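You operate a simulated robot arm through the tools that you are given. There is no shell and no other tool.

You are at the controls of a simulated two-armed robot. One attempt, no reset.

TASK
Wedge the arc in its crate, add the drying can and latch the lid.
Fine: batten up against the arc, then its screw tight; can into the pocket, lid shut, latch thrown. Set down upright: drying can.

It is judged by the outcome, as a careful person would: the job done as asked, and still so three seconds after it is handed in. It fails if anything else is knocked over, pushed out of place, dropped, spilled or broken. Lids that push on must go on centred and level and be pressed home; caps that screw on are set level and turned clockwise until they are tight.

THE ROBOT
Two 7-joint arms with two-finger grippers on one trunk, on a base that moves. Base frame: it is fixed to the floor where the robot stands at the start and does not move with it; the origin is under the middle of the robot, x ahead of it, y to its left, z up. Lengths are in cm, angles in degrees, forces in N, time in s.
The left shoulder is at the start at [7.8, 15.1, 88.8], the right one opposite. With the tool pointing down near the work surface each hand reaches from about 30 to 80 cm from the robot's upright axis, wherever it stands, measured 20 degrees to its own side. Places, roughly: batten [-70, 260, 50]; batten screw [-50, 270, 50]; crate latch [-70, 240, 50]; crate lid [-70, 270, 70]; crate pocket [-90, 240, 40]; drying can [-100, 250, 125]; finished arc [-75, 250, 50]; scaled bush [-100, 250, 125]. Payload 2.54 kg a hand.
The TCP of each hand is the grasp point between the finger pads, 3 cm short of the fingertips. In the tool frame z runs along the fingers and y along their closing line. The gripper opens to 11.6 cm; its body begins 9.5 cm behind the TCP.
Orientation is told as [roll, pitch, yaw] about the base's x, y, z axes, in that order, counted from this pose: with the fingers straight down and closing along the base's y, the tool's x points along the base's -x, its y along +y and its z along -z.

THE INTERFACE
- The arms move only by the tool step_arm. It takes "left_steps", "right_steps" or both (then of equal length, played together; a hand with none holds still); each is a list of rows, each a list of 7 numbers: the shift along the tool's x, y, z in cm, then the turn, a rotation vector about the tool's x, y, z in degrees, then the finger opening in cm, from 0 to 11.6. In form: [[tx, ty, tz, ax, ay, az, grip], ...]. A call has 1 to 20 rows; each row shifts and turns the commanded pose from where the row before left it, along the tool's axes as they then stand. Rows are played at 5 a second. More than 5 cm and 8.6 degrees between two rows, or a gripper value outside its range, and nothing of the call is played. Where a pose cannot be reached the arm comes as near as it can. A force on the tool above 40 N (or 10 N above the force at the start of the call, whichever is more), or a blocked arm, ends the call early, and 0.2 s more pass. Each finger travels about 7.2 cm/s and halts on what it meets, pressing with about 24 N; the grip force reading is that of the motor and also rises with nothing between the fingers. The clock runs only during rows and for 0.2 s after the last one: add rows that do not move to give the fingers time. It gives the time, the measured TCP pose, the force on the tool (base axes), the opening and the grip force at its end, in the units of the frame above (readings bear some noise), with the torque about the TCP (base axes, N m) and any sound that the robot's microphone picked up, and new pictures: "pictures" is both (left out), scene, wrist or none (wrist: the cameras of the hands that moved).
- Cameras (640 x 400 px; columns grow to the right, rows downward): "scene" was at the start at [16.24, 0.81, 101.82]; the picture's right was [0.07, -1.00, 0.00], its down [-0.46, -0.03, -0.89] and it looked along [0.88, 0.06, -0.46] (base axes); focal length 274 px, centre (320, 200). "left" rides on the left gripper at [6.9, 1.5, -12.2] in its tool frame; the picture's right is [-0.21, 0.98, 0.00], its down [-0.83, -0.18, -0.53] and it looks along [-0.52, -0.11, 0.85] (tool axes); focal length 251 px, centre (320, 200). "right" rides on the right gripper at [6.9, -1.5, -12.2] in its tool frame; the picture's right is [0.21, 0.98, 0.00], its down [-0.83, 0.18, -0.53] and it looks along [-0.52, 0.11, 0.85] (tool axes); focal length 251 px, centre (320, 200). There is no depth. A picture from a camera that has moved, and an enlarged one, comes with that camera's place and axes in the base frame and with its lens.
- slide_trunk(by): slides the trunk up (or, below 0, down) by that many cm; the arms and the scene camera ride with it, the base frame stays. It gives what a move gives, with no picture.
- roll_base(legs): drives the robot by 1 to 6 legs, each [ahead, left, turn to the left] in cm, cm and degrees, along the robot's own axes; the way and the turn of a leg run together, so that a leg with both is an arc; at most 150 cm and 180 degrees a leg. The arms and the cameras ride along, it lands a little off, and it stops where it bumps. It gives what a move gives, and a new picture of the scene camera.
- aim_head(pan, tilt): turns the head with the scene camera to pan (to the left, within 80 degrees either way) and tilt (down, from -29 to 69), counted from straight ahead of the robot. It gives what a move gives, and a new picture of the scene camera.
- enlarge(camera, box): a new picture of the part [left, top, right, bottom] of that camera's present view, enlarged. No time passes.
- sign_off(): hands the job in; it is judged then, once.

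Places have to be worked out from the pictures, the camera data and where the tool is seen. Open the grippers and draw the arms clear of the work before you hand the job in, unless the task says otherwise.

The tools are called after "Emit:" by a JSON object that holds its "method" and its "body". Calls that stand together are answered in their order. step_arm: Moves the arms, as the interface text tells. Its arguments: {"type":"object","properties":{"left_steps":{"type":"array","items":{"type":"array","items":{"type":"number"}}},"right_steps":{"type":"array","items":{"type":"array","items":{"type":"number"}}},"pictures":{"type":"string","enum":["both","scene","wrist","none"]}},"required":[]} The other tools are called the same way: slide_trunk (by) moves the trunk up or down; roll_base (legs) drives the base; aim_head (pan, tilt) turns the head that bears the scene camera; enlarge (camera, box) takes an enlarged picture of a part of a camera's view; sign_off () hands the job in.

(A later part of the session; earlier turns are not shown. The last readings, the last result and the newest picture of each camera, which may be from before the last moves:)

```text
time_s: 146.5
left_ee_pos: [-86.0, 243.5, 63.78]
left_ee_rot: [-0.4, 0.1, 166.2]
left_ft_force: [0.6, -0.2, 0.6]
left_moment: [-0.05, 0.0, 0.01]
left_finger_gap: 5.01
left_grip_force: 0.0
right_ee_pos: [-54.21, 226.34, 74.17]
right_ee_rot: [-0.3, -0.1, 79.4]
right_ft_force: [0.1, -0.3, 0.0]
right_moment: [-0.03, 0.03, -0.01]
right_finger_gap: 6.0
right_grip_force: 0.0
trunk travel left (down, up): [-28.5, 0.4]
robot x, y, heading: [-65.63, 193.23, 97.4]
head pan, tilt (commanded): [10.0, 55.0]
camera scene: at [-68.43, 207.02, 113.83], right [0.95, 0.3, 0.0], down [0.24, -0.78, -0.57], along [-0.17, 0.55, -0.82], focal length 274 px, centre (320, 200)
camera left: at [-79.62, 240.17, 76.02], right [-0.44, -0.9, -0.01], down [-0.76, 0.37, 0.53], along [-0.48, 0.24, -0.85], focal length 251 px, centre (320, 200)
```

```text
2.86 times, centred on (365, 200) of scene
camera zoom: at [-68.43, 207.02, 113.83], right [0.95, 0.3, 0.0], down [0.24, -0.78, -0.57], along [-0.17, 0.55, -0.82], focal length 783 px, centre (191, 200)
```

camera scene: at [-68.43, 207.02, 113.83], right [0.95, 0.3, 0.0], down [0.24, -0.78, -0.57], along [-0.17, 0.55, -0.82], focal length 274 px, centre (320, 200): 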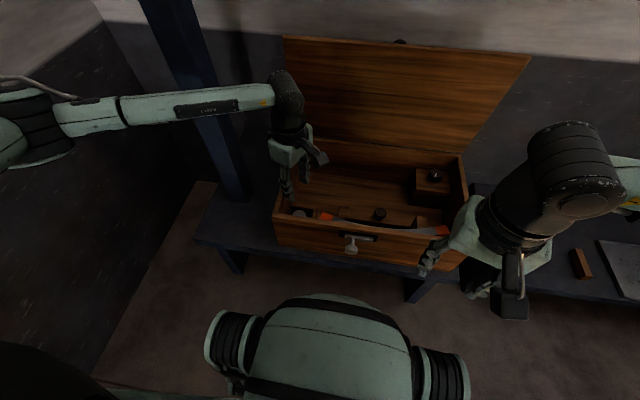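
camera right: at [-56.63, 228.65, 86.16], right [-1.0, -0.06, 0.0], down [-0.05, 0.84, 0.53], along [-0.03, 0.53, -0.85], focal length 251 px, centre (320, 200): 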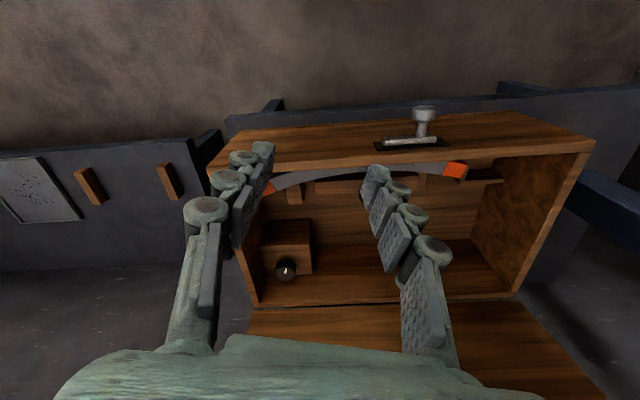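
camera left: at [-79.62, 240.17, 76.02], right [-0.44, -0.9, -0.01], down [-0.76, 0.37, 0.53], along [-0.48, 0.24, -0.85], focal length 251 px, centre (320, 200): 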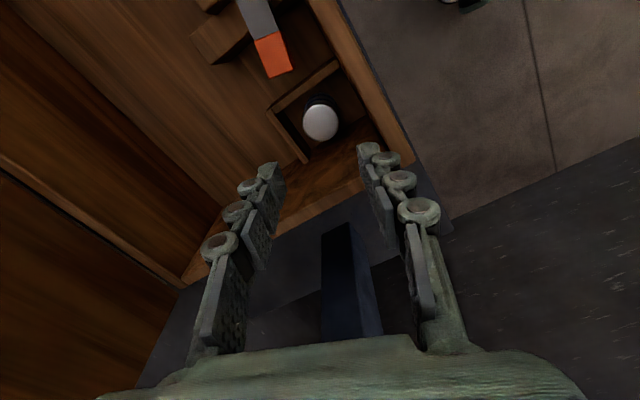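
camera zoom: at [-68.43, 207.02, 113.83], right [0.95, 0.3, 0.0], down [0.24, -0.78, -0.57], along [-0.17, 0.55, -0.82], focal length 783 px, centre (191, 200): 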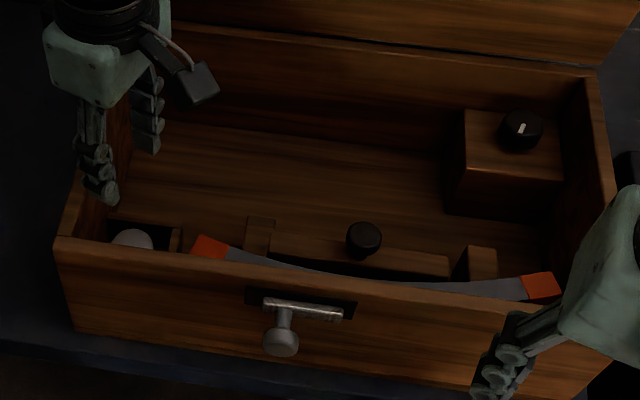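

The can stands upright in its pocket, arc, batten and screw unchanged. Next the lid: I move the left hand up and back from the crate and look closely at the lid edge and the latch.

Emit:
{"method": "step_arm", "body": {"left_steps": [[0, 2, -4, 0, 0, 0, 6], [0, 3, -3, 0, 0, 6, 6], [0, 3, 0, 0, 0, 7, 6], [0, 3, 0, 0, 0, 7, 6], [0, 3, 0, 0, 0, 7, 6], [0, 2, 0, 0, 0, 7, 6], [0, 0, 0, 0, 0, 7, 6], [0, 0, 0, 0, 0, 7, 6], [0, 0, 0, 0, 0, 7, 6], [0, 0, 0, 0, 0, 7, 6], [0, 0, 0, 0, 0, 7, 6], [0, 0, 0, 0, 0, 0, 6]], "pictures": "scene"}}

Emit:
{"method": "enlarge", "body": {"camera": "scene", "box": [320, 215, 400, 275]}}

Emit:
{"method": "enlarge", "body": {"camera": "scene", "box": [270, 20, 550, 180]}}

```text
time_s: 149.1
left_ee_pos: [-92.83, 229.18, 70.49]
left_ee_rot: [-0.3, -0.6, 97.1]
left_ft_force: [0.2, -0.5, 0.2]
left_moment: [0.02, 0.02, 0.02]
left_finger_gap: 5.98
left_grip_force: 0.1
right_ee_pos: [-54.32, 226.38, 74.19]
right_ee_rot: [-0.3, -0.1, 79.5]
right_ft_force: [0.6, -0.1, 0.0]
right_moment: [0.0, 0.02, 0.0]
right_finger_gap: 6.03
right_grip_force: 0.0
trunk travel left (down, up): [-28.5, 0.4]
robot x, y, heading: [-65.84, 193.43, 97.1]
head pan, tilt (commanded): [10.0, 55.0]
camera scene: at [-68.43, 207.02, 113.83], right [0.95, 0.3, 0.0], down [0.24, -0.78, -0.57], along [-0.17, 0.55, -0.82], focal length 274 px, centre (320, 200)
```

scene: 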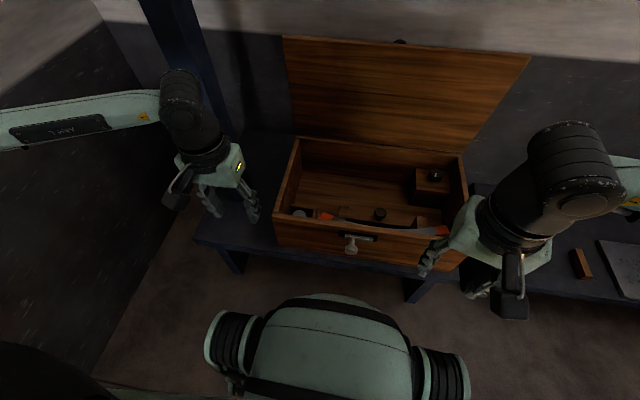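

```text
6.67 times, centred on (360, 245) of scene
camera zoom: at [-68.43, 207.02, 113.83], right [0.95, 0.3, 0.0], down [0.24, -0.78, -0.57], along [-0.17, 0.55, -0.82], focal length 1827 px, centre (53, -100)
```

zoom: 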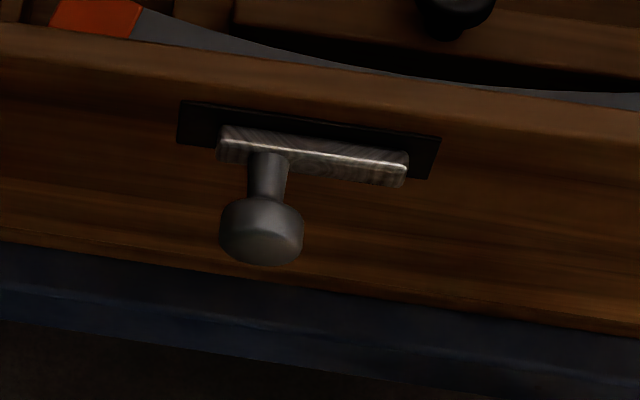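

```text
2.29 times, centred on (410, 100) of scene
camera zoom: at [-68.43, 207.02, 113.83], right [0.95, 0.3, 0.0], down [0.24, -0.78, -0.57], along [-0.17, 0.55, -0.82], focal length 626 px, centre (114, 429)
```

zoom: 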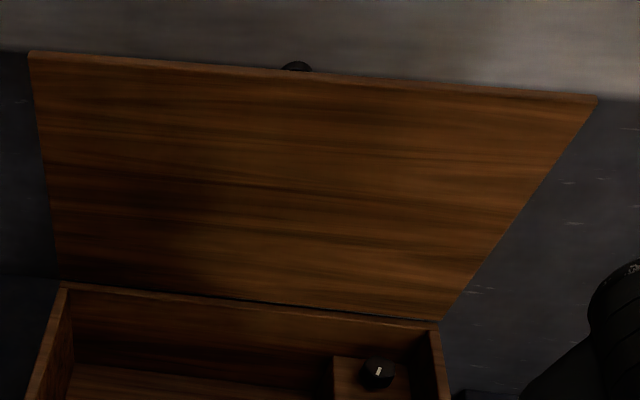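

There is a knob on the lid's outer side near its top edge (x≈-70, z≈86). I raise the right hand high in front of the lid to look over its edge and locate that knob.

Emit:
{"method": "step_arm", "body": {"right_steps": [[0, 0, -4.5, 0, 0, 0, 6], [0, 0, -4.5, 0, 0, 0, 6], [0, 0, -4.5, 0, 0, 0, 6], [0, 0, -4.5, 0, 0, 0, 6], [0, 0, -4.5, 0, 0, 0, 6], [0, 0, -4.5, 0, 0, -4, 6], [-3, 2, -3, 0, 0, -4, 6], [-3.5, 2, 0, 0, 0, -4, 6], [-3.5, 2, 0, 0, 0, -4, 6], [-3.5, 1.5, 0, 0, 0, -2, 6], [-3.5, 1, 0, 0, 0, 0, 6], [0, 0, 0, 0, 0, 0, 6]], "pictures": "both"}}

```text
time_s: 151.7
left_ee_pos: [-92.73, 229.23, 70.65]
left_ee_rot: [-0.3, -0.4, 97.1]
left_ft_force: [0.7, -0.5, -0.1]
left_moment: [-0.01, -0.01, -0.01]
left_finger_gap: 6.0
left_grip_force: 0.0
right_ee_pos: [-63.37, 243.88, 104.0]
right_ee_rot: [-0.2, 0.0, 97.6]
right_ft_force: [-0.1, 0.2, 0.2]
right_moment: [0.03, 0.02, -0.02]
right_finger_gap: 6.01
right_grip_force: 0.0
right hand out of reach, approached as far as the arm can: row 1
trunk travel left (down, up): [-28.5, 0.4]
robot x, y, heading: [-65.55, 193.24, 97.3]
head pan, tilt (commanded): [10.0, 55.0]
camera scene: at [-68.42, 207.01, 113.83], right [0.95, 0.3, 0.0], down [0.24, -0.78, -0.57], along [-0.17, 0.55, -0.82], focal length 274 px, centre (320, 200)
camera right: at [-61.15, 237.21, 116.09], right [-0.94, -0.34, -0.01], down [-0.29, 0.79, 0.53], along [-0.18, 0.5, -0.85], focal length 251 px, centre (320, 200)
```

scene: 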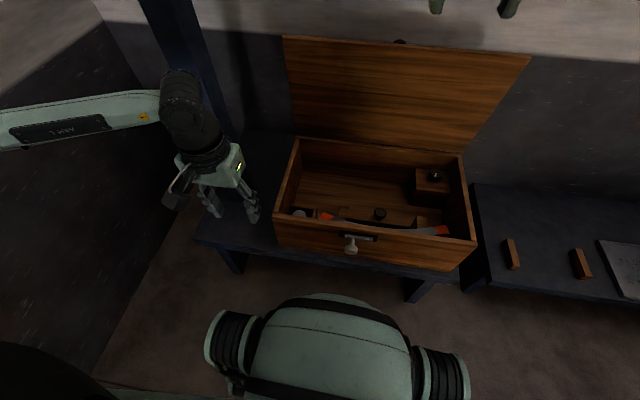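
right: 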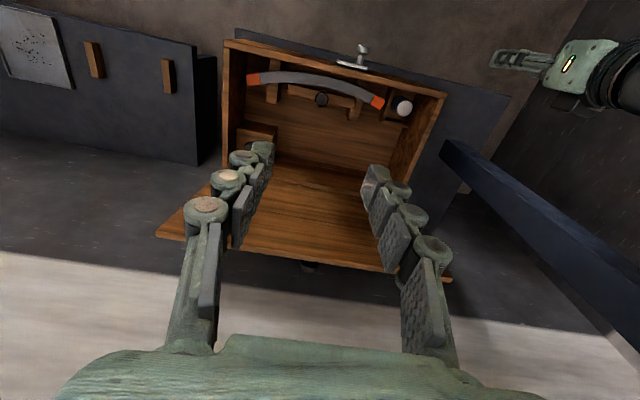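

From here I can see over the lid: the can sits in its pocket, and the lid knob peeks out behind the top edge at ≈(-70.2, 267.5, 86.5). I enlarge to see it better.

Emit:
{"method": "enlarge", "body": {"camera": "right", "box": [250, 200, 400, 320]}}

Emit:
{"method": "enlarge", "body": {"camera": "right", "box": [200, 20, 460, 180]}}

```text
3.33 times, centred on (325, 260) of right
camera zoom: at [-61.15, 237.21, 116.09], right [-0.94, -0.34, -0.01], down [-0.29, 0.79, 0.53], along [-0.18, 0.5, -0.85], focal length 838 px, centre (303, 0)
```

zoom: 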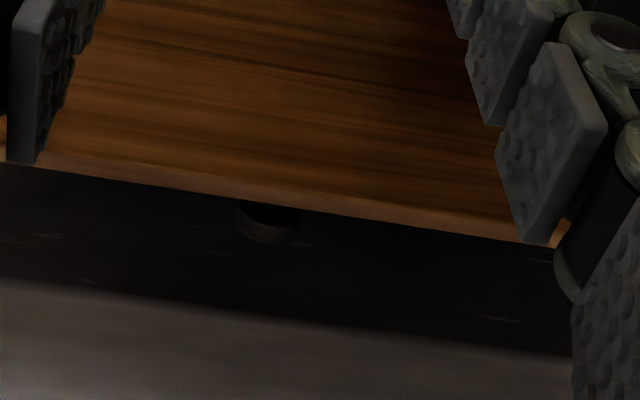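

```text
2.46 times, centred on (330, 100) of right
camera zoom: at [-61.15, 237.21, 116.09], right [-0.94, -0.34, -0.01], down [-0.29, 0.79, 0.53], along [-0.18, 0.5, -0.85], focal length 619 px, centre (295, 446)
```

zoom: 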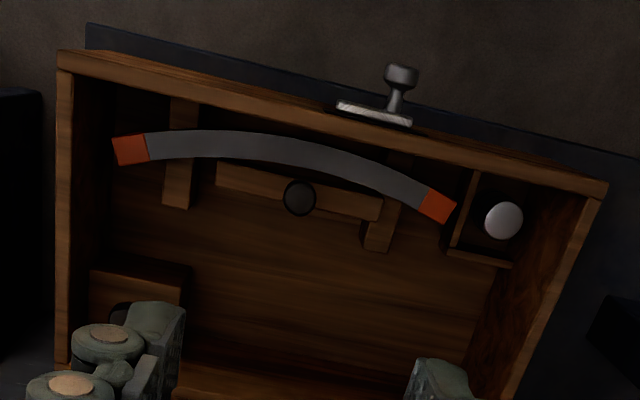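

Inside everything is in order. The lid knob (≈3 cm, on a stem) is centred at ≈(-70.3, 268.7, 85) behind the lid's top edge. I bring the right hand above it, well over the lid edge.

Emit:
{"method": "step_arm", "body": {"right_steps": [[-4.25, 0.6, 0, 0, 0, 0, 6], [-4.25, 0.6, 0.5, 0, 0, 0, 6], [-4.25, 0.6, 1, 0, 0, 0, 6], [-4.25, 0.6, 1, 0, 0, 0, 6], [-4.25, 0.6, 1, 0, 0, 0, 6], [-4.25, 0.6, 1, 0, 0, 0, 6], [0, 0, 0, 0, 0, 0, 6]], "pictures": "both"}}

```text
time_s: 153.3
left_ee_pos: [-92.87, 229.03, 70.59]
left_ee_rot: [-0.2, -0.5, 97.2]
left_ft_force: [0.2, -0.5, 0.1]
left_moment: [0.0, 0.01, 0.01]
left_finger_gap: 6.0
left_grip_force: 0.1
right_ee_pos: [-69.18, 266.13, 98.94]
right_ee_rot: [-0.4, -0.2, 97.6]
right_ft_force: [0.1, -0.1, 0.4]
right_moment: [0.02, -0.02, 0.0]
right_finger_gap: 6.02
right_grip_force: 0.1
right hand out of reach, approached as far as the arm can: row 6
trunk travel left (down, up): [-28.5, 0.4]
robot x, y, heading: [-65.67, 193.17, 97.5]
head pan, tilt (commanded): [10.0, 55.0]
camera scene: at [-68.47, 206.98, 113.84], right [0.95, 0.3, 0.0], down [0.24, -0.78, -0.57], along [-0.17, 0.55, -0.82], focal length 274 px, centre (320, 200)
camera right: at [-66.9, 259.42, 111.07], right [-0.94, -0.34, -0.01], down [-0.29, 0.79, 0.54], along [-0.18, 0.5, -0.84], focal length 251 px, centre (320, 200)
```

scene: 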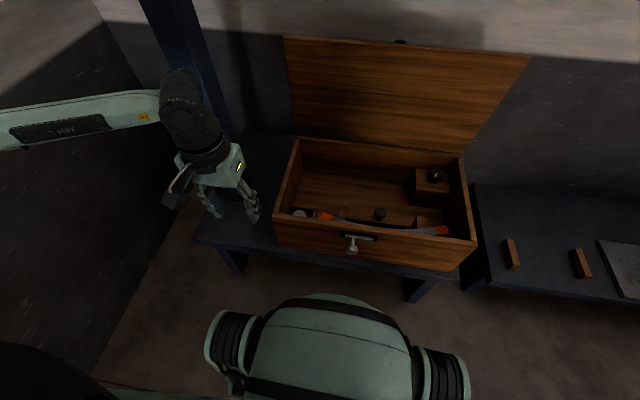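
right: 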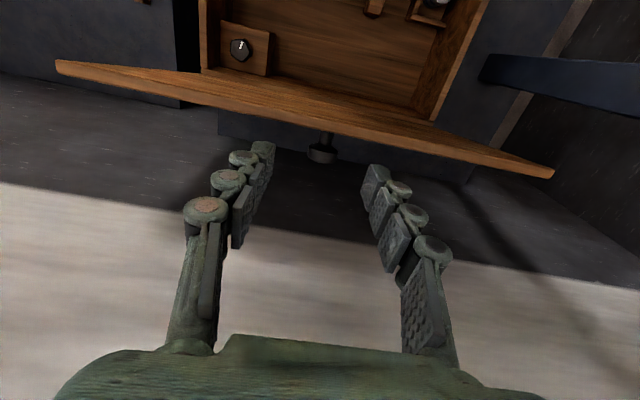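

The knob (stem and head) is visible between the fingers at ≈(-70.5, 268.9, 85), but reach upright is at its limit. I tilt the hand 25° about its closing line (body toward me), which gains reach and lets the knob pivot in the pads later.

Emit:
{"method": "step_arm", "body": {"right_steps": [[0, 0, 0, 0, -8.3, 0, 6], [0, 0, 0, 0, -8.3, 0, 6], [0, 0, 0, 0, -8.4, 0, 6], [1.68, 0.42, 2.19, 0, 0, 0, 6], [1.68, 0.42, 2.19, 0, 0, 0, 6], [0, 0, 0, 0, 0, 0, 6]], "pictures": "both"}}

```text
time_s: 154.7
left_ee_pos: [-92.78, 229.19, 70.6]
left_ee_rot: [-0.2, -0.5, 97.3]
left_ft_force: [-0.5, 0.0, 1.1]
left_moment: [0.01, 0.01, -0.03]
left_finger_gap: 6.0
left_grip_force: 0.1
right_ee_pos: [-69.09, 266.11, 99.0]
right_ee_rot: [-0.3, -0.2, 97.5]
right_ft_force: [0.1, 0.2, -0.6]
right_moment: [0.01, 0.03, 0.01]
right_finger_gap: 6.0
right_grip_force: 0.1
right hand out of reach, approached as far as the arm can: row 1, 2, 3, 4, 5
trunk travel left (down, up): [-28.5, 0.4]
robot x, y, heading: [-65.98, 193.1, 97.4]
head pan, tilt (commanded): [10.0, 55.0]
camera scene: at [-68.43, 207.02, 113.83], right [0.95, 0.3, 0.0], down [0.24, -0.78, -0.57], along [-0.17, 0.55, -0.82], focal length 274 px, centre (320, 200)
camera right: at [-66.82, 259.47, 111.03], right [-0.94, -0.34, -0.01], down [-0.29, 0.79, 0.53], along [-0.18, 0.5, -0.85], focal length 251 px, centre (320, 200)
```

scene: 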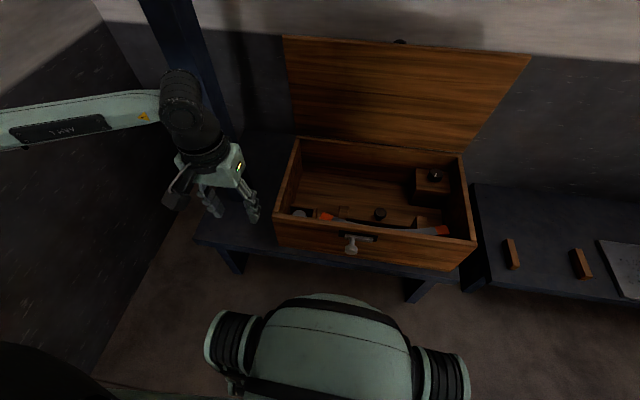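
right: 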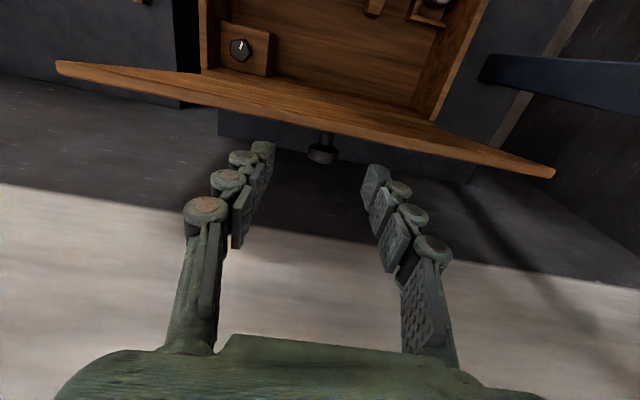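

The arm could not tilt at this stretched pose. I pull back 8 cm, tilt there, then return.

Emit:
{"method": "step_arm", "body": {"right_steps": [[4, 0, 0, 0, 0, 0, 6], [4, 0, 0, 0, 0, 0, 6], [0, 0, 0, 0, -8.3, 0, 6], [0, 0, 0, 0, -8.3, 0, 6], [0, 0, 0, 0, -8.4, 0, 6], [0, 0, 0, 0, 0, 0, 6]], "pictures": "wrist"}}

```text
time_s: 156.1
left_ee_pos: [-92.79, 229.03, 70.49]
left_ee_rot: [-0.3, -0.4, 97.2]
left_ft_force: [0.4, 0.5, -0.9]
left_moment: [-0.01, -0.04, -0.02]
left_finger_gap: 5.98
left_grip_force: 0.1
right_ee_pos: [-69.7, 265.73, 99.54]
right_ee_rot: [-0.3, 0.2, 97.5]
right_ft_force: [0.4, -0.2, -0.4]
right_moment: [0.01, 0.0, 0.01]
right_finger_gap: 5.99
right_grip_force: 0.1
right hand out of reach, approached as far as the arm can: row 1, 2, 3, 4, 5
trunk travel left (down, up): [-28.5, 0.4]
robot x, y, heading: [-65.79, 193.04, 97.2]
head pan, tilt (commanded): [10.0, 55.0]
camera right: at [-67.45, 259.04, 111.56], right [-0.94, -0.34, -0.01], down [-0.29, 0.8, 0.53], along [-0.18, 0.5, -0.85], focal length 251 px, centre (320, 200)
```

right: 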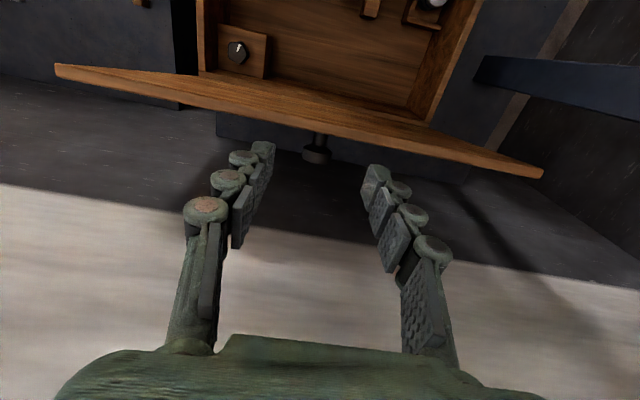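

The arm hardly moved; it seems stuck at a stretched configuration. I try small retreat steps to see how it responds.

Emit:
{"method": "step_arm", "body": {"right_steps": [[1, 0, 0, 0, 0, 0, 6], [1, 0, 0, 0, 0, 0, 6], [1, 0, 0, 0, 0, 0, 6], [0, 0, 0, 0, 0, 0, 6]], "pictures": "none"}}

```text
time_s: 157.1
left_ee_pos: [-92.82, 229.13, 70.46]
left_ee_rot: [-0.3, -0.3, 97.2]
left_ft_force: [0.3, -0.3, 0.6]
left_moment: [-0.01, 0.0, -0.01]
left_finger_gap: 6.0
left_grip_force: 0.1
right_ee_pos: [-69.73, 265.69, 99.43]
right_ee_rot: [-0.4, 0.1, 97.5]
right_ft_force: [0.6, -0.1, -0.6]
right_moment: [0.02, -0.02, 0.02]
right_finger_gap: 6.0
right_grip_force: 0.0
right hand out of reach, approached as far as the arm can: row 1, 2, 3
trunk travel left (down, up): [-28.5, 0.4]
robot x, y, heading: [-65.88, 193.21, 97.1]
head pan, tilt (commanded): [10.0, 55.0]
```

No response to a plain retreat. I try other directions (down, sideways) in single small rows to get it out of that configuration.

Emit:
{"method": "step_arm", "body": {"right_steps": [[0, -1, 0, 0, 0, 0, 6], [0, -1, 0, 0, 0, 0, 6], [0, 0, 0, 0, 0, 0, 6]], "pictures": "none"}}

Emit:
{"method": "step_arm", "body": {"right_steps": [[0, 0, 1, 0, 0, 0, 6], [0, 0, 1, 0, 0, 0, 6], [0, 0, 0, 0, 0, 0, 6]], "pictures": "none"}}

```text
time_s: 157.9
left_ee_pos: [-92.66, 229.11, 70.5]
left_ee_rot: [-0.3, -0.3, 97.2]
left_ft_force: [-0.2, -1.1, -0.2]
left_moment: [-0.01, -0.03, -0.01]
left_finger_gap: 5.99
left_grip_force: 0.0
right_ee_pos: [-67.64, 266.33, 99.72]
right_ee_rot: [-0.4, 0.2, 97.6]
right_ft_force: [0.8, -0.2, -0.6]
right_moment: [0.0, 0.0, -0.01]
right_finger_gap: 5.97
right_grip_force: 0.1
right hand out of reach, approached as far as the arm can: row 2
trunk travel left (down, up): [-28.5, 0.4]
robot x, y, heading: [-65.6, 193.2, 97.2]
head pan, tilt (commanded): [10.0, 55.0]
```

```text
time_s: 158.7
left_ee_pos: [-92.73, 229.15, 70.46]
left_ee_rot: [-0.4, -0.4, 97.2]
left_ft_force: [0.3, 0.3, 0.5]
left_moment: [0.02, 0.02, -0.01]
left_finger_gap: 6.01
left_grip_force: 0.1
right_ee_pos: [-67.95, 266.49, 98.71]
right_ee_rot: [-0.4, 0.2, 97.6]
right_ft_force: [-0.1, 0.3, -0.3]
right_moment: [-0.01, 0.01, -0.02]
right_finger_gap: 6.01
right_grip_force: 0.0
right hand out of reach, approached as far as the arm can: row 1, 2
trunk travel left (down, up): [-28.5, 0.4]
robot x, y, heading: [-65.6, 192.69, 97.4]
head pan, tilt (commanded): [10.0, 55.0]
```

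Sideways works. I move further right (away from the stretched limit) and then retreat.

Emit:
{"method": "step_arm", "body": {"right_steps": [[0, -2, 0, 0, 0, 0, 6], [0, -2, 0, 0, 0, 0, 6], [0, -2, 0, 0, 0, 0, 6], [2, 0, 0, 0, 0, 0, 6], [2, 0, 0, 0, 0, 0, 6], [2, 0, 0, 0, 0, 0, 6], [2, 0, 0, 0, 0, 0, 6], [0, 0, 0, 0, 0, 0, 6]], "pictures": "none"}}

```text
time_s: 160.5
left_ee_pos: [-92.8, 229.24, 70.48]
left_ee_rot: [-0.2, -0.4, 97.2]
left_ft_force: [0.3, 0.0, -0.2]
left_moment: [0.0, 0.01, -0.02]
left_finger_gap: 6.02
left_grip_force: 0.0
right_ee_pos: [-60.91, 259.8, 98.8]
right_ee_rot: [-0.4, 0.1, 97.5]
right_ft_force: [-0.4, 0.0, -0.6]
right_moment: [-0.02, 0.0, 0.0]
right_finger_gap: 6.02
right_grip_force: 0.0
right hand out of reach, approached as far as the arm can: row 1, 2
trunk travel left (down, up): [-28.5, 0.4]
robot x, y, heading: [-65.4, 193.32, 97.1]
head pan, tilt (commanded): [10.0, 55.0]
```

Free again. The knob lies too far left of my right shoulder, so I tuck the left hand in and slide the base 14 cm left to have it straight ahead of the right arm.

Emit:
{"method": "step_arm", "body": {"left_steps": [[1, -2.5, 0, 0, 0, 0, 6], [1, -2.5, 0, 0, 0, 0, 6], [1, -2.5, 0, 0, 0, 0, 6], [0, 0, 0, 0, 0, 0, 6]], "right_steps": [[2, 0, -1, 0, 0, 0, 6], [2, 0, -1, 0, 0, 0, 6], [2, 0, 0, 0, 0, 0, 6], [0, 0, 0, 0, 0, 0, 6]], "pictures": "none"}}

Emit:
{"method": "roll_base", "body": {"legs": [[0, 15, 0]]}}

```text
time_s: 161.5
left_ee_pos: [-84.87, 226.9, 70.59]
left_ee_rot: [-0.2, -0.4, 97.3]
left_ft_force: [0.0, -0.8, -0.2]
left_moment: [-0.01, -0.02, -0.03]
left_finger_gap: 6.05
left_grip_force: 0.1
right_ee_pos: [-60.1, 253.66, 100.78]
right_ee_rot: [-0.3, 0.1, 97.5]
right_ft_force: [0.1, 0.0, -1.0]
right_moment: [-0.02, 0.01, 0.01]
right_finger_gap: 6.01
right_grip_force: 0.0
trunk travel left (down, up): [-28.5, 0.4]
robot x, y, heading: [-65.39, 192.98, 97.3]
head pan, tilt (commanded): [10.0, 55.0]
```

```text
time_s: 163.6
left_ee_pos: [-99.22, 225.3, 70.55]
left_ee_rot: [-0.4, -0.4, 97.0]
left_ft_force: [0.0, 0.0, -0.2]
left_moment: [-0.01, 0.01, -0.02]
left_finger_gap: 6.0
left_grip_force: 0.2
right_ee_pos: [-74.4, 251.91, 100.63]
right_ee_rot: [-0.3, 0.1, 97.3]
right_ft_force: [0.3, 0.9, -0.2]
right_moment: [-0.01, 0.02, 0.0]
right_finger_gap: 6.02
right_grip_force: 0.0
trunk travel left (down, up): [-28.5, 0.4]
robot x, y, heading: [-79.92, 191.32, 96.8]
head pan, tilt (commanded): [10.0, 55.0]
camera scene: at [-82.88, 205.2, 113.83], right [0.96, 0.29, 0.0], down [0.24, -0.78, -0.57], along [-0.17, 0.55, -0.82], focal length 274 px, centre (320, 200)
```

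scene: 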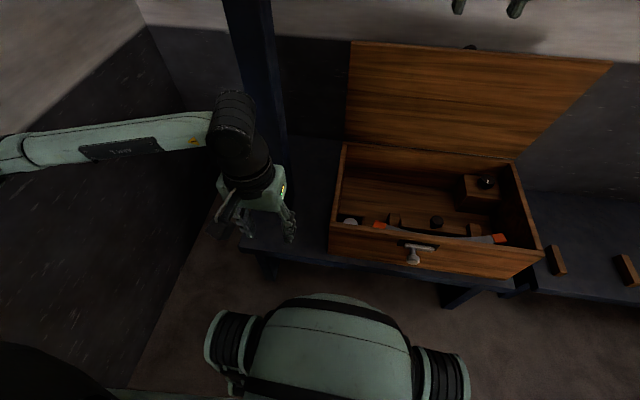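

Base in place. Now I tilt the right hand by 25° here, before approaching the lid knob.

Emit:
{"method": "step_arm", "body": {"right_steps": [[0, 0, 0, 0, -8.3, 0, 6], [0, 0, 0, 0, -8.3, 0, 6], [0, 0, 0, 0, -8.4, 0, 6], [0, 0, 0, 0, 0, 0, 6]], "pictures": "wrist"}}

```text
time_s: 164.6
left_ee_pos: [-99.25, 225.27, 70.63]
left_ee_rot: [-0.2, -0.3, 97.0]
left_ft_force: [-0.9, 0.2, 0.1]
left_moment: [0.01, -0.02, 0.0]
left_finger_gap: 6.02
left_grip_force: 0.1
right_ee_pos: [-74.4, 251.78, 100.78]
right_ee_rot: [-0.3, -25.1, 97.5]
right_ft_force: [-0.3, 0.7, 0.1]
right_moment: [0.02, 0.02, -0.02]
right_finger_gap: 5.99
right_grip_force: 0.1
trunk travel left (down, up): [-28.5, 0.4]
robot x, y, heading: [-80.22, 191.21, 97.2]
head pan, tilt (commanded): [10.0, 55.0]
camera right: at [-71.51, 240.72, 108.79], right [-0.94, -0.32, -0.1], down [-0.25, 0.49, 0.83], along [-0.22, 0.81, -0.55], focal length 251 px, centre (320, 200)
```

right: 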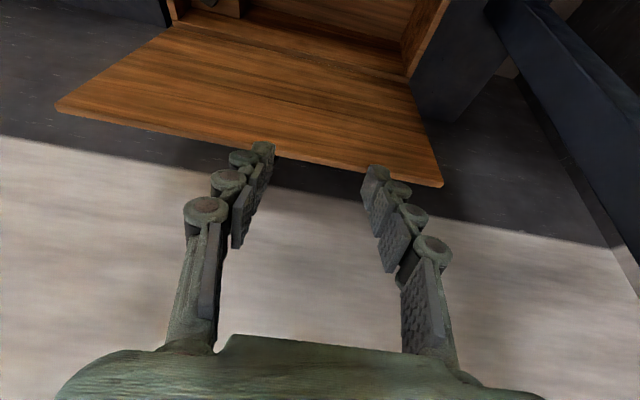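

Tilt achieved (25°). I move to a pre-grasp point above and in front of the knob, along the hand's pointing direction.

Emit:
{"method": "step_arm", "body": {"right_steps": [[-2.04, -1.55, 2.95, 0, 0, 0, 6], [-2.04, -1.55, 2.95, 0, 0, 0, 6], [-2.04, -1.55, 2.95, 0, 0, 0, 6], [-2.03, -1.56, 2.93, 0, 0, 0, 6], [0, 0, 0, 0, 0, 0, 6]], "pictures": "both"}}

Emit:
{"method": "enlarge", "body": {"camera": "right", "box": [220, 40, 440, 220]}}

```text
time_s: 165.8
left_ee_pos: [-99.16, 225.27, 70.53]
left_ee_rot: [-0.3, -0.3, 97.1]
left_ft_force: [0.1, 0.6, 0.3]
left_moment: [-0.01, 0.02, -0.01]
left_finger_gap: 5.98
left_grip_force: 0.0
right_ee_pos: [-69.77, 264.93, 93.61]
right_ee_rot: [-0.3, -24.8, 97.5]
right_ft_force: [0.6, -0.3, -0.4]
right_moment: [0.01, -0.01, -0.01]
right_finger_gap: 6.0
right_grip_force: 0.0
trunk travel left (down, up): [-28.5, 0.4]
robot x, y, heading: [-80.02, 191.55, 97.1]
head pan, tilt (commanded): [10.0, 55.0]
camera scene: at [-82.86, 205.19, 113.83], right [0.96, 0.29, 0.0], down [0.24, -0.78, -0.57], along [-0.17, 0.55, -0.82], focal length 274 px, centre (320, 200)
camera right: at [-66.96, 253.78, 101.69], right [-0.94, -0.32, -0.1], down [-0.25, 0.5, 0.83], along [-0.22, 0.81, -0.55], focal length 251 px, centre (320, 200)
```

scene: 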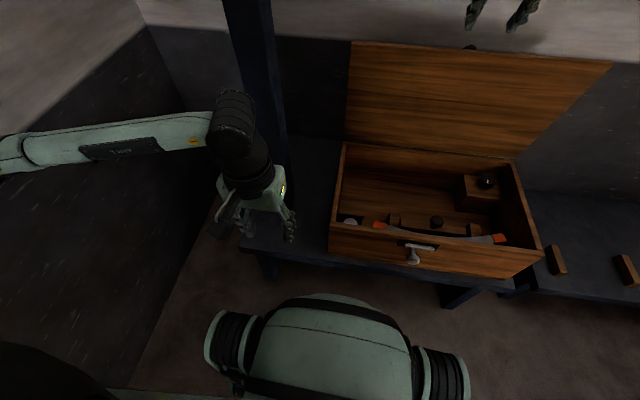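
right: 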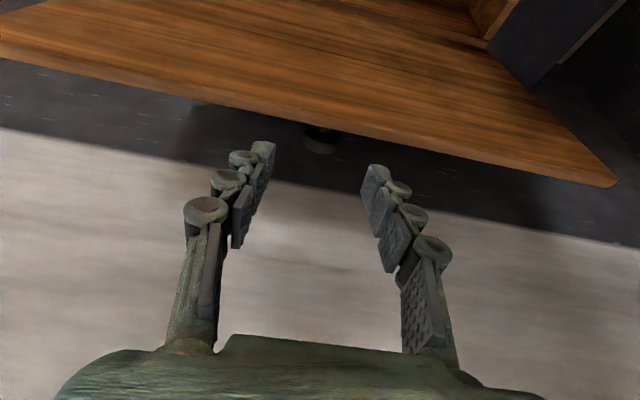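

```text
2.22 times, centred on (330, 130) of right
camera zoom: at [-66.96, 253.78, 101.69], right [-0.94, -0.32, -0.1], down [-0.25, 0.5, 0.83], along [-0.22, 0.81, -0.55], focal length 559 px, centre (298, 356)
```

zoom: 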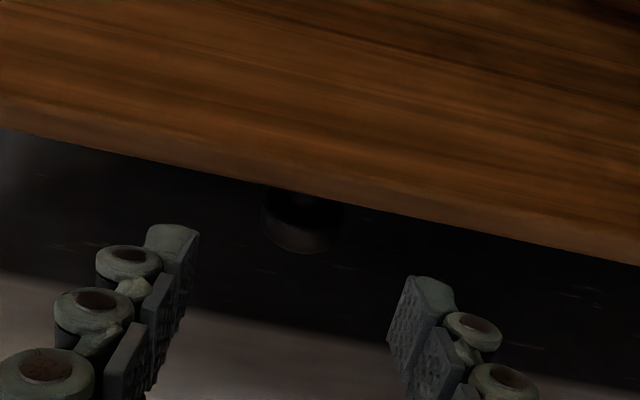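

The knob is centred between the fingers. I advance along the pointing direction, keeping the fingers just behind the lid edge.

Emit:
{"method": "step_arm", "body": {"right_steps": [[0, 0, 1.5, 0, 0, 0, 6], [0, 0, 1.5, 0, 0, 0, 6], [0, 0, 1.5, 0, 0, 0, 6], [0, 0, 1, 0, 0, 0, 6], [0, 0, 0, 0, 0, 0, 6]], "pictures": "wrist"}}

Emit:
{"method": "enlarge", "body": {"camera": "right", "box": [220, 60, 440, 240]}}

```text
time_s: 166.9
left_ee_pos: [-99.24, 225.28, 70.64]
left_ee_rot: [-0.3, -0.4, 96.9]
left_ft_force: [-0.8, -1.2, 0.3]
left_moment: [0.0, 0.02, -0.01]
left_finger_gap: 6.0
left_grip_force: 0.0
right_ee_pos: [-70.01, 267.28, 88.46]
right_ee_rot: [-0.3, -24.9, 97.4]
right_ft_force: [-0.2, 0.1, -0.3]
right_moment: [0.01, -0.01, -0.02]
right_finger_gap: 5.98
right_grip_force: 0.0
trunk travel left (down, up): [-28.5, 0.4]
robot x, y, heading: [-80.56, 191.17, 97.2]
head pan, tilt (commanded): [10.0, 55.0]
camera right: at [-67.15, 256.14, 96.67], right [-0.94, -0.32, -0.1], down [-0.25, 0.5, 0.83], along [-0.22, 0.81, -0.55], focal length 251 px, centre (320, 200)
```

right: 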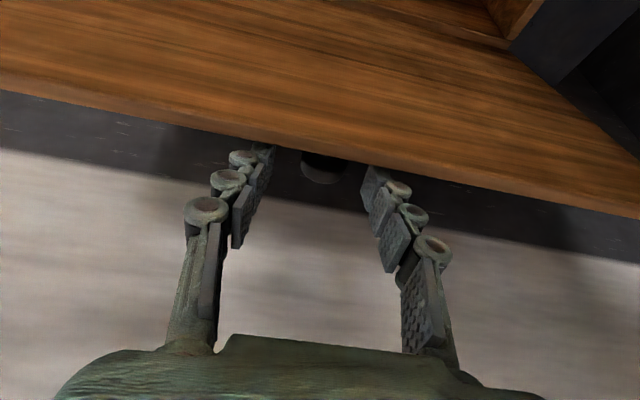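

```text
2.22 times, centred on (330, 150) of right
camera zoom: at [-67.15, 256.14, 96.67], right [-0.94, -0.32, -0.1], down [-0.25, 0.5, 0.83], along [-0.22, 0.81, -0.55], focal length 559 px, centre (298, 311)
```

zoom: 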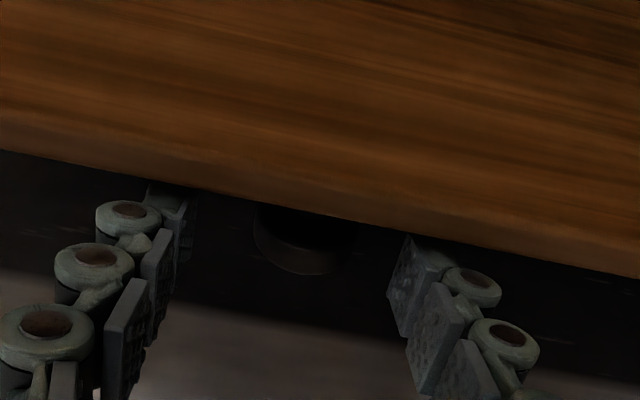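

The fingertips are behind the lid edge on both sides of the knob. I go the last 2.3 cm and close on the knob.

Emit:
{"method": "step_arm", "body": {"right_steps": [[0, 0, 0.8, 0, 0, 0, 6], [0, 0, 0.8, 0, 0, 0, 6], [0, 0, 0.7, 0, 0, 0, 6], [0, 0, 0, 0, 0, 0, 4.5], [0, 0, 0, 0, 0, 0, 3], [0, 0, 0, 0, 0, 0, 1.5], [0, 0, 0, 0, 0, 0, 1.5]], "pictures": "both"}}

Emit:
{"method": "enlarge", "body": {"camera": "right", "box": [220, 80, 440, 260]}}

```text
time_s: 168.6
left_ee_pos: [-99.13, 225.24, 70.72]
left_ee_rot: [-0.2, -0.4, 97.0]
left_ft_force: [0.9, 0.8, -0.2]
left_moment: [0.01, 0.0, 0.01]
left_finger_gap: 6.01
left_grip_force: 0.1
right_ee_pos: [-70.33, 268.2, 86.48]
right_ee_rot: [-0.3, -25.0, 97.5]
right_ft_force: [-10.7, -1.3, -1.1]
right_moment: [-0.01, 0.3, 0.41]
right_finger_gap: 3.32
right_grip_force: 44.6
trunk travel left (down, up): [-28.5, 0.4]
robot x, y, heading: [-80.11, 191.37, 97.1]
head pan, tilt (commanded): [10.0, 55.0]
camera scene: at [-82.95, 205.2, 113.83], right [0.96, 0.29, 0.0], down [0.24, -0.78, -0.57], along [-0.17, 0.55, -0.82], focal length 274 px, centre (320, 200)
camera right: at [-67.55, 257.03, 94.55], right [-0.94, -0.32, -0.09], down [-0.25, 0.5, 0.83], along [-0.22, 0.81, -0.55], focal length 251 px, centre (320, 200)
```

scene: 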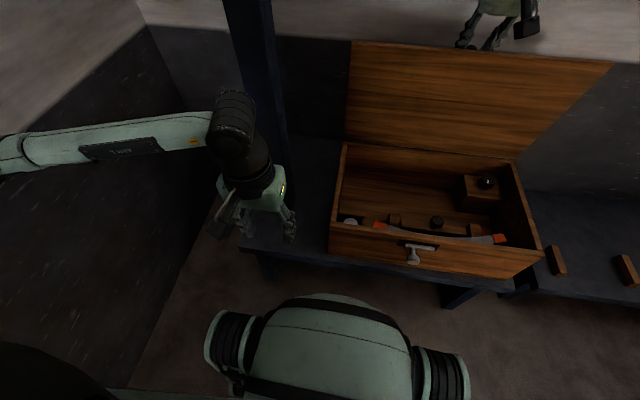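
right: 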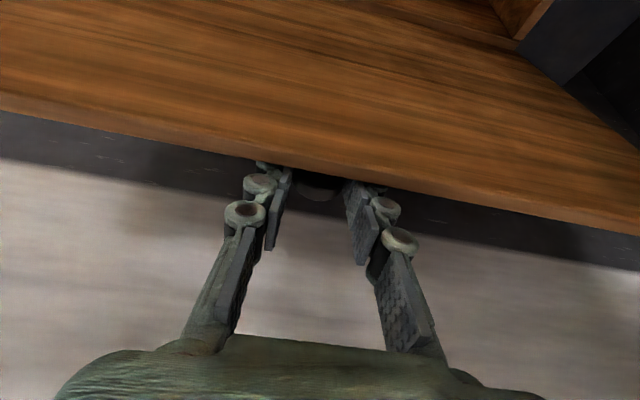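

```text
2.22 times, centred on (330, 170) of right
camera zoom: at [-67.55, 257.03, 94.55], right [-0.94, -0.32, -0.09], down [-0.25, 0.5, 0.83], along [-0.22, 0.81, -0.55], focal length 559 px, centre (298, 267)
```

zoom: 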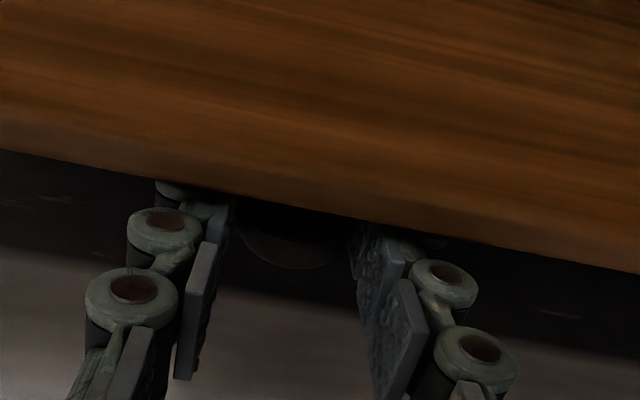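

The lid knob is gripped (3.3 cm). With the hinge at ≈(y 267.3, z 58.2) the knob must follow a 27 cm circle; I swing the first 12° forward and watch the forces.

Emit:
{"method": "step_arm", "body": {"right_steps": [[0, 0.12, 0, 0, 0, 0, 1], [0.85, 0, -0.42, 0, 0, 0, 1], [0.85, 0, -0.41, 0, 0, 0, 1], [0.87, 0, -0.36, 0, 0, 0, 1], [0.87, 0, -0.35, 0, 0, 0, 1], [0, 0, 0, 0, 0, 0, 1]], "pictures": "both"}}

```text
time_s: 169.9
left_ee_pos: [-99.39, 225.29, 70.54]
left_ee_rot: [-0.3, -0.3, 97.0]
left_ft_force: [0.2, -0.8, 0.7]
left_moment: [-0.04, -0.01, -0.02]
left_finger_gap: 6.0
left_grip_force: 0.1
right_ee_pos: [-69.95, 264.29, 86.29]
right_ee_rot: [-0.4, -24.6, 97.6]
right_ft_force: [-14.9, 4.6, -10.6]
right_moment: [1.1, 0.31, 0.58]
right_finger_gap: 3.32
right_grip_force: 44.5
trunk travel left (down, up): [-28.5, 0.4]
robot x, y, heading: [-80.32, 191.41, 97.1]
head pan, tilt (commanded): [10.0, 55.0]
camera scene: at [-82.96, 205.32, 113.8], right [0.96, 0.29, 0.0], down [0.24, -0.78, -0.57], along [-0.17, 0.55, -0.82], focal length 274 px, centre (320, 200)
camera right: at [-67.08, 253.38, 94.36], right [-0.94, -0.32, -0.1], down [-0.25, 0.5, 0.83], along [-0.22, 0.81, -0.55], focal length 251 px, centre (320, 200)
```

scene: 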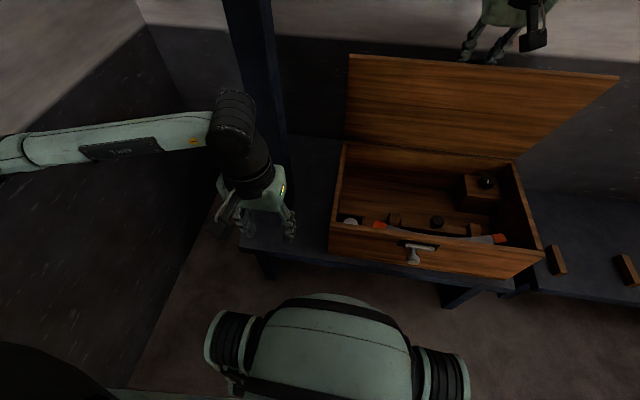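
right: 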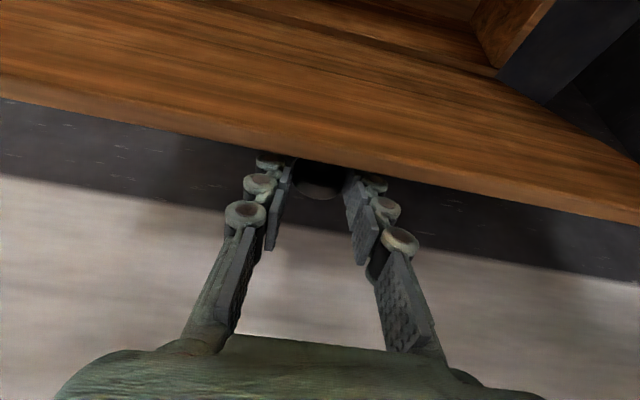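

The lid follows; small corrections needed (slightly lower, slightly toward −x). I continue the swing another 16° with those corrections.

Emit:
{"method": "step_arm", "body": {"right_steps": [[0.06, 0.18, 0.12, 0, 0, 0, 1], [1.83, 0, -0.46, 0, 0, 0, 1], [1.86, 0, -0.33, 0, 0, 0, 1], [1.88, 0, -0.2, 0, 0, 0, 1], [1.89, 0, -0.07, 0, 0, 0, 1], [0, 0, 0, 0, 0, 0, 1]], "pictures": "scene"}}

```text
time_s: 171.3
left_ee_pos: [-99.17, 225.37, 70.67]
left_ee_rot: [-0.3, -0.5, 97.1]
left_ft_force: [0.2, 0.8, 0.2]
left_moment: [0.0, 0.02, 0.02]
left_finger_gap: 5.99
left_grip_force: 0.1
right_ee_pos: [-68.81, 257.17, 84.19]
right_ee_rot: [-0.3, -25.0, 97.3]
right_ft_force: [2.1, 3.8, 4.8]
right_moment: [1.22, 0.02, 0.05]
right_finger_gap: 3.32
right_grip_force: 45.2
trunk travel left (down, up): [-28.5, 0.4]
robot x, y, heading: [-80.48, 191.62, 96.9]
head pan, tilt (commanded): [10.0, 55.0]
camera scene: at [-82.84, 205.16, 113.84], right [0.96, 0.29, 0.0], down [0.24, -0.78, -0.57], along [-0.17, 0.55, -0.82], focal length 274 px, centre (320, 200)
```

scene: 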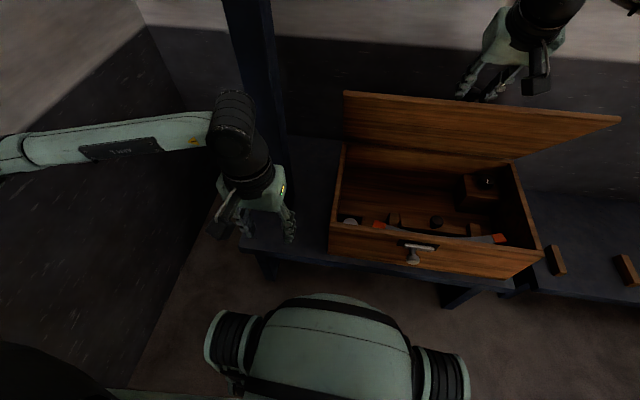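

Forces are low and the lid follows nicely. I continue the arc another 20°.

Emit:
{"method": "step_arm", "body": {"right_steps": [[1.885, 0, 0.05, 0, 0, 0, 1], [1.88, 0, 0.18, 0, 0, 0, 1], [1.86, 0, 0.31, 0, 0, 0, 1], [1.83, 0, 0.44, 0, 0, 0, 1], [1.8, 0, 0.57, 0, 0, 0, 1], [0, 0, 0, 0, 0, 0, 1]], "pictures": "scene"}}

```text
time_s: 172.8
left_ee_pos: [-99.18, 225.21, 70.57]
left_ee_rot: [-0.3, -0.3, 97.0]
left_ft_force: [0.2, 0.1, -0.4]
left_moment: [-0.07, -0.02, -0.01]
left_finger_gap: 6.0
left_grip_force: 0.1
right_ee_pos: [-67.85, 249.63, 78.53]
right_ee_rot: [-0.4, -24.9, 97.5]
right_ft_force: [5.5, 6.6, -1.0]
right_moment: [1.19, -0.02, -0.12]
right_finger_gap: 3.3
right_grip_force: 45.0
trunk travel left (down, up): [-28.5, 0.4]
robot x, y, heading: [-80.38, 191.5, 96.9]
head pan, tilt (commanded): [10.0, 55.0]
camera scene: at [-82.82, 205.24, 113.82], right [0.96, 0.29, 0.0], down [0.24, -0.78, -0.57], along [-0.17, 0.55, -0.82], focal length 274 px, centre (320, 200)
```

scene: 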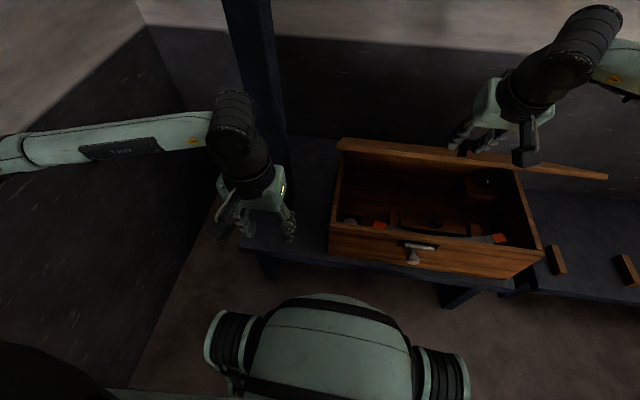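

Halfway down, forces still small. Continuing the arc another 20°.

Emit:
{"method": "step_arm", "body": {"right_steps": [[1.75, -0.04, 0.7, 0, 0, 0, 1], [1.7, -0.04, 0.82, 0, 0, 0, 1], [1.63, 0, 0.94, 0, 0, 0, 1], [1.56, 0, 1.05, 0, 0, 0, 1], [1.48, 0, 1.16, 0, 0, 0, 1], [0, 0, 0, 0, 0, 0, 1]], "pictures": "scene"}}

```text
time_s: 174.2
left_ee_pos: [-99.06, 225.25, 70.6]
left_ee_rot: [-0.3, -0.5, 96.9]
left_ft_force: [0.5, 0.5, 0.1]
left_moment: [0.02, 0.01, -0.03]
left_finger_gap: 5.97
left_grip_force: 0.0
right_ee_pos: [-67.14, 244.04, 70.93]
right_ee_rot: [-0.4, -24.7, 97.6]
right_ft_force: [8.2, -5.7, 7.5]
right_moment: [0.88, 0.0, -0.14]
right_finger_gap: 3.29
right_grip_force: 45.2
trunk travel left (down, up): [-28.5, 0.4]
robot x, y, heading: [-80.09, 191.38, 97.2]
head pan, tilt (commanded): [10.0, 55.0]
camera scene: at [-82.82, 205.09, 113.85], right [0.96, 0.29, 0.0], down [0.24, -0.78, -0.57], along [-0.17, 0.55, -0.82], focal length 274 px, centre (320, 200)
```

scene: 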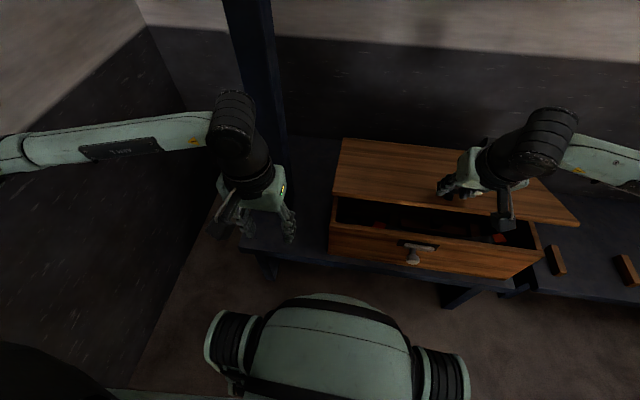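

About 25° to go. I continue with three more steps, then slow down for the final closing.

Emit:
{"method": "step_arm", "body": {"right_steps": [[0.7, -0.08, 0.63, 0, 0, 0, 1], [0.7, 0, 0.63, 0, 0, 0, 1], [0.66, 0, 0.67, 0, 0, 0, 1], [0.66, 0, 0.68, 0, 0, 0, 1], [0, 0, 0, 0, 0, 0, 1]], "pictures": "both"}}

```text
time_s: 175.3
left_ee_pos: [-99.3, 225.26, 70.64]
left_ee_rot: [-0.4, -0.4, 97.0]
left_ft_force: [-0.7, -0.3, -0.5]
left_moment: [-0.02, 0.03, -0.04]
left_finger_gap: 5.99
left_grip_force: 0.0
right_ee_pos: [-66.9, 243.06, 67.74]
right_ee_rot: [-0.3, -25.2, 97.5]
right_ft_force: [0.1, 5.7, 4.0]
right_moment: [1.45, 0.2, 0.01]
right_finger_gap: 3.24
right_grip_force: 45.2
trunk travel left (down, up): [-28.5, 0.4]
robot x, y, heading: [-80.26, 191.23, 97.2]
head pan, tilt (commanded): [10.0, 55.0]
camera scene: at [-82.87, 205.18, 113.83], right [0.96, 0.29, 0.0], down [0.24, -0.78, -0.57], along [-0.17, 0.55, -0.82], focal length 274 px, centre (320, 200)
camera right: at [-64.09, 231.78, 75.73], right [-0.94, -0.32, -0.1], down [-0.25, 0.49, 0.83], along [-0.22, 0.81, -0.54], focal length 251 px, centre (320, 200)
```

scene: 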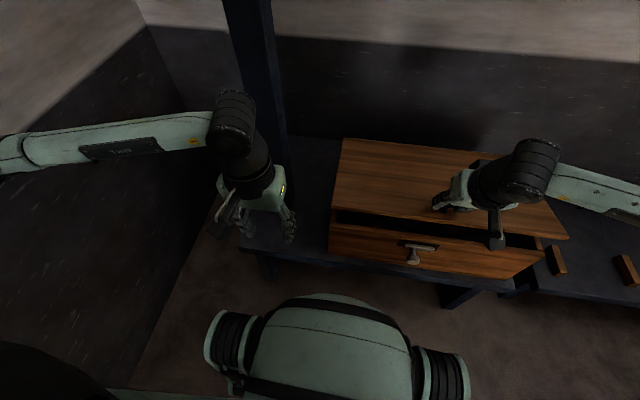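
right: 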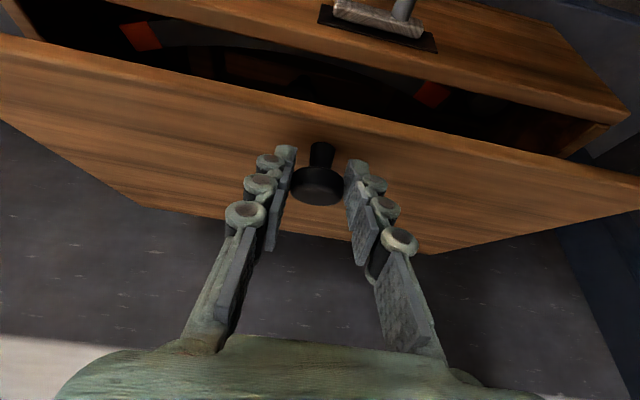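

Close to shut. I lower in ~1.5° half-steps now, watching for the upward force when the lid meets the rim.

Emit:
{"method": "step_arm", "body": {"right_steps": [[0.47, 0, 0.53, 0, 0, 0, 1], [0.47, 0, 0.53, 0, 0, 0, 1], [0.44, 0, 0.55, 0, 0, 0, 1], [0.44, 0, 0.55, 0, 0, 0, 1], [0, 0, 0, 0, 0, 0, 1]], "pictures": "both"}}

Emit:
{"method": "enlarge", "body": {"camera": "scene", "box": [315, 130, 585, 300]}}

```text
time_s: 176.6
left_ee_pos: [-99.21, 225.28, 70.54]
left_ee_rot: [-0.2, -0.4, 97.0]
left_ft_force: [0.4, 0.7, -0.2]
left_moment: [0.01, -0.02, -0.01]
left_finger_gap: 6.02
left_grip_force: 0.0
right_ee_pos: [-66.74, 242.09, 64.89]
right_ee_rot: [-0.2, -25.0, 97.5]
right_ft_force: [-2.1, 5.0, 3.5]
right_moment: [1.35, 0.24, 0.02]
right_finger_gap: 3.27
right_grip_force: 44.7
trunk travel left (down, up): [-28.5, 0.4]
robot x, y, heading: [-80.35, 190.95, 97.0]
head pan, tilt (commanded): [10.0, 55.0]
camera scene: at [-82.87, 205.18, 113.83], right [0.96, 0.29, 0.0], down [0.24, -0.78, -0.57], along [-0.17, 0.55, -0.82], focal length 274 px, centre (320, 200)
camera right: at [-63.98, 230.95, 72.9], right [-0.94, -0.32, -0.1], down [-0.25, 0.5, 0.83], along [-0.22, 0.81, -0.55], focal length 251 px, centre (320, 200)
```

scene: 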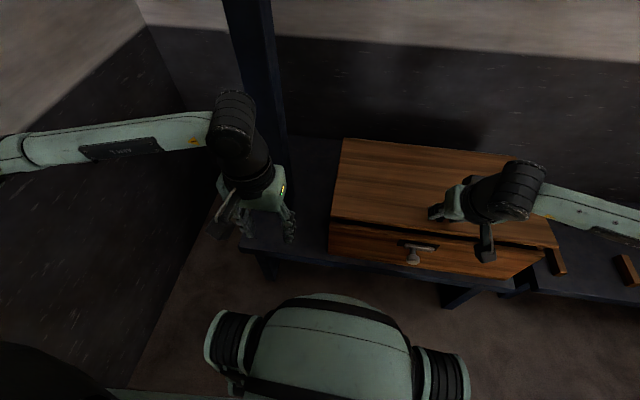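
right: 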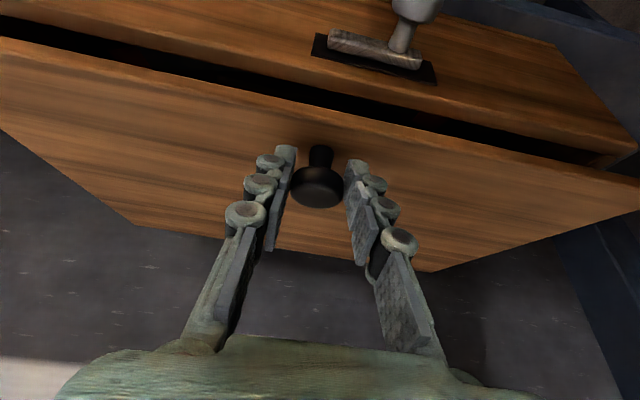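

```text
2.35 times, centred on (450, 215) of scene
camera zoom: at [-82.87, 205.18, 113.83], right [0.96, 0.29, 0.0], down [0.24, -0.78, -0.57], along [-0.17, 0.55, -0.82], focal length 645 px, centre (14, 165)
```

zoom: 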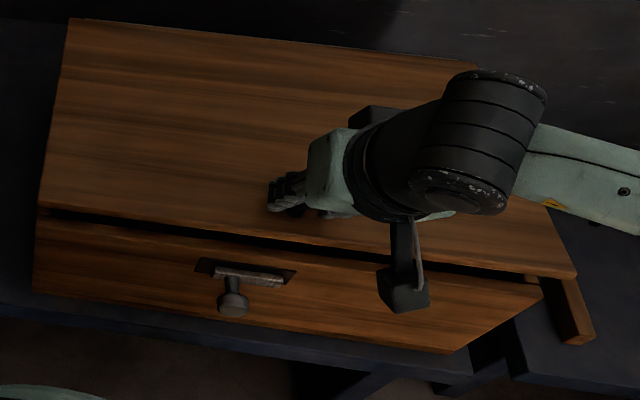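

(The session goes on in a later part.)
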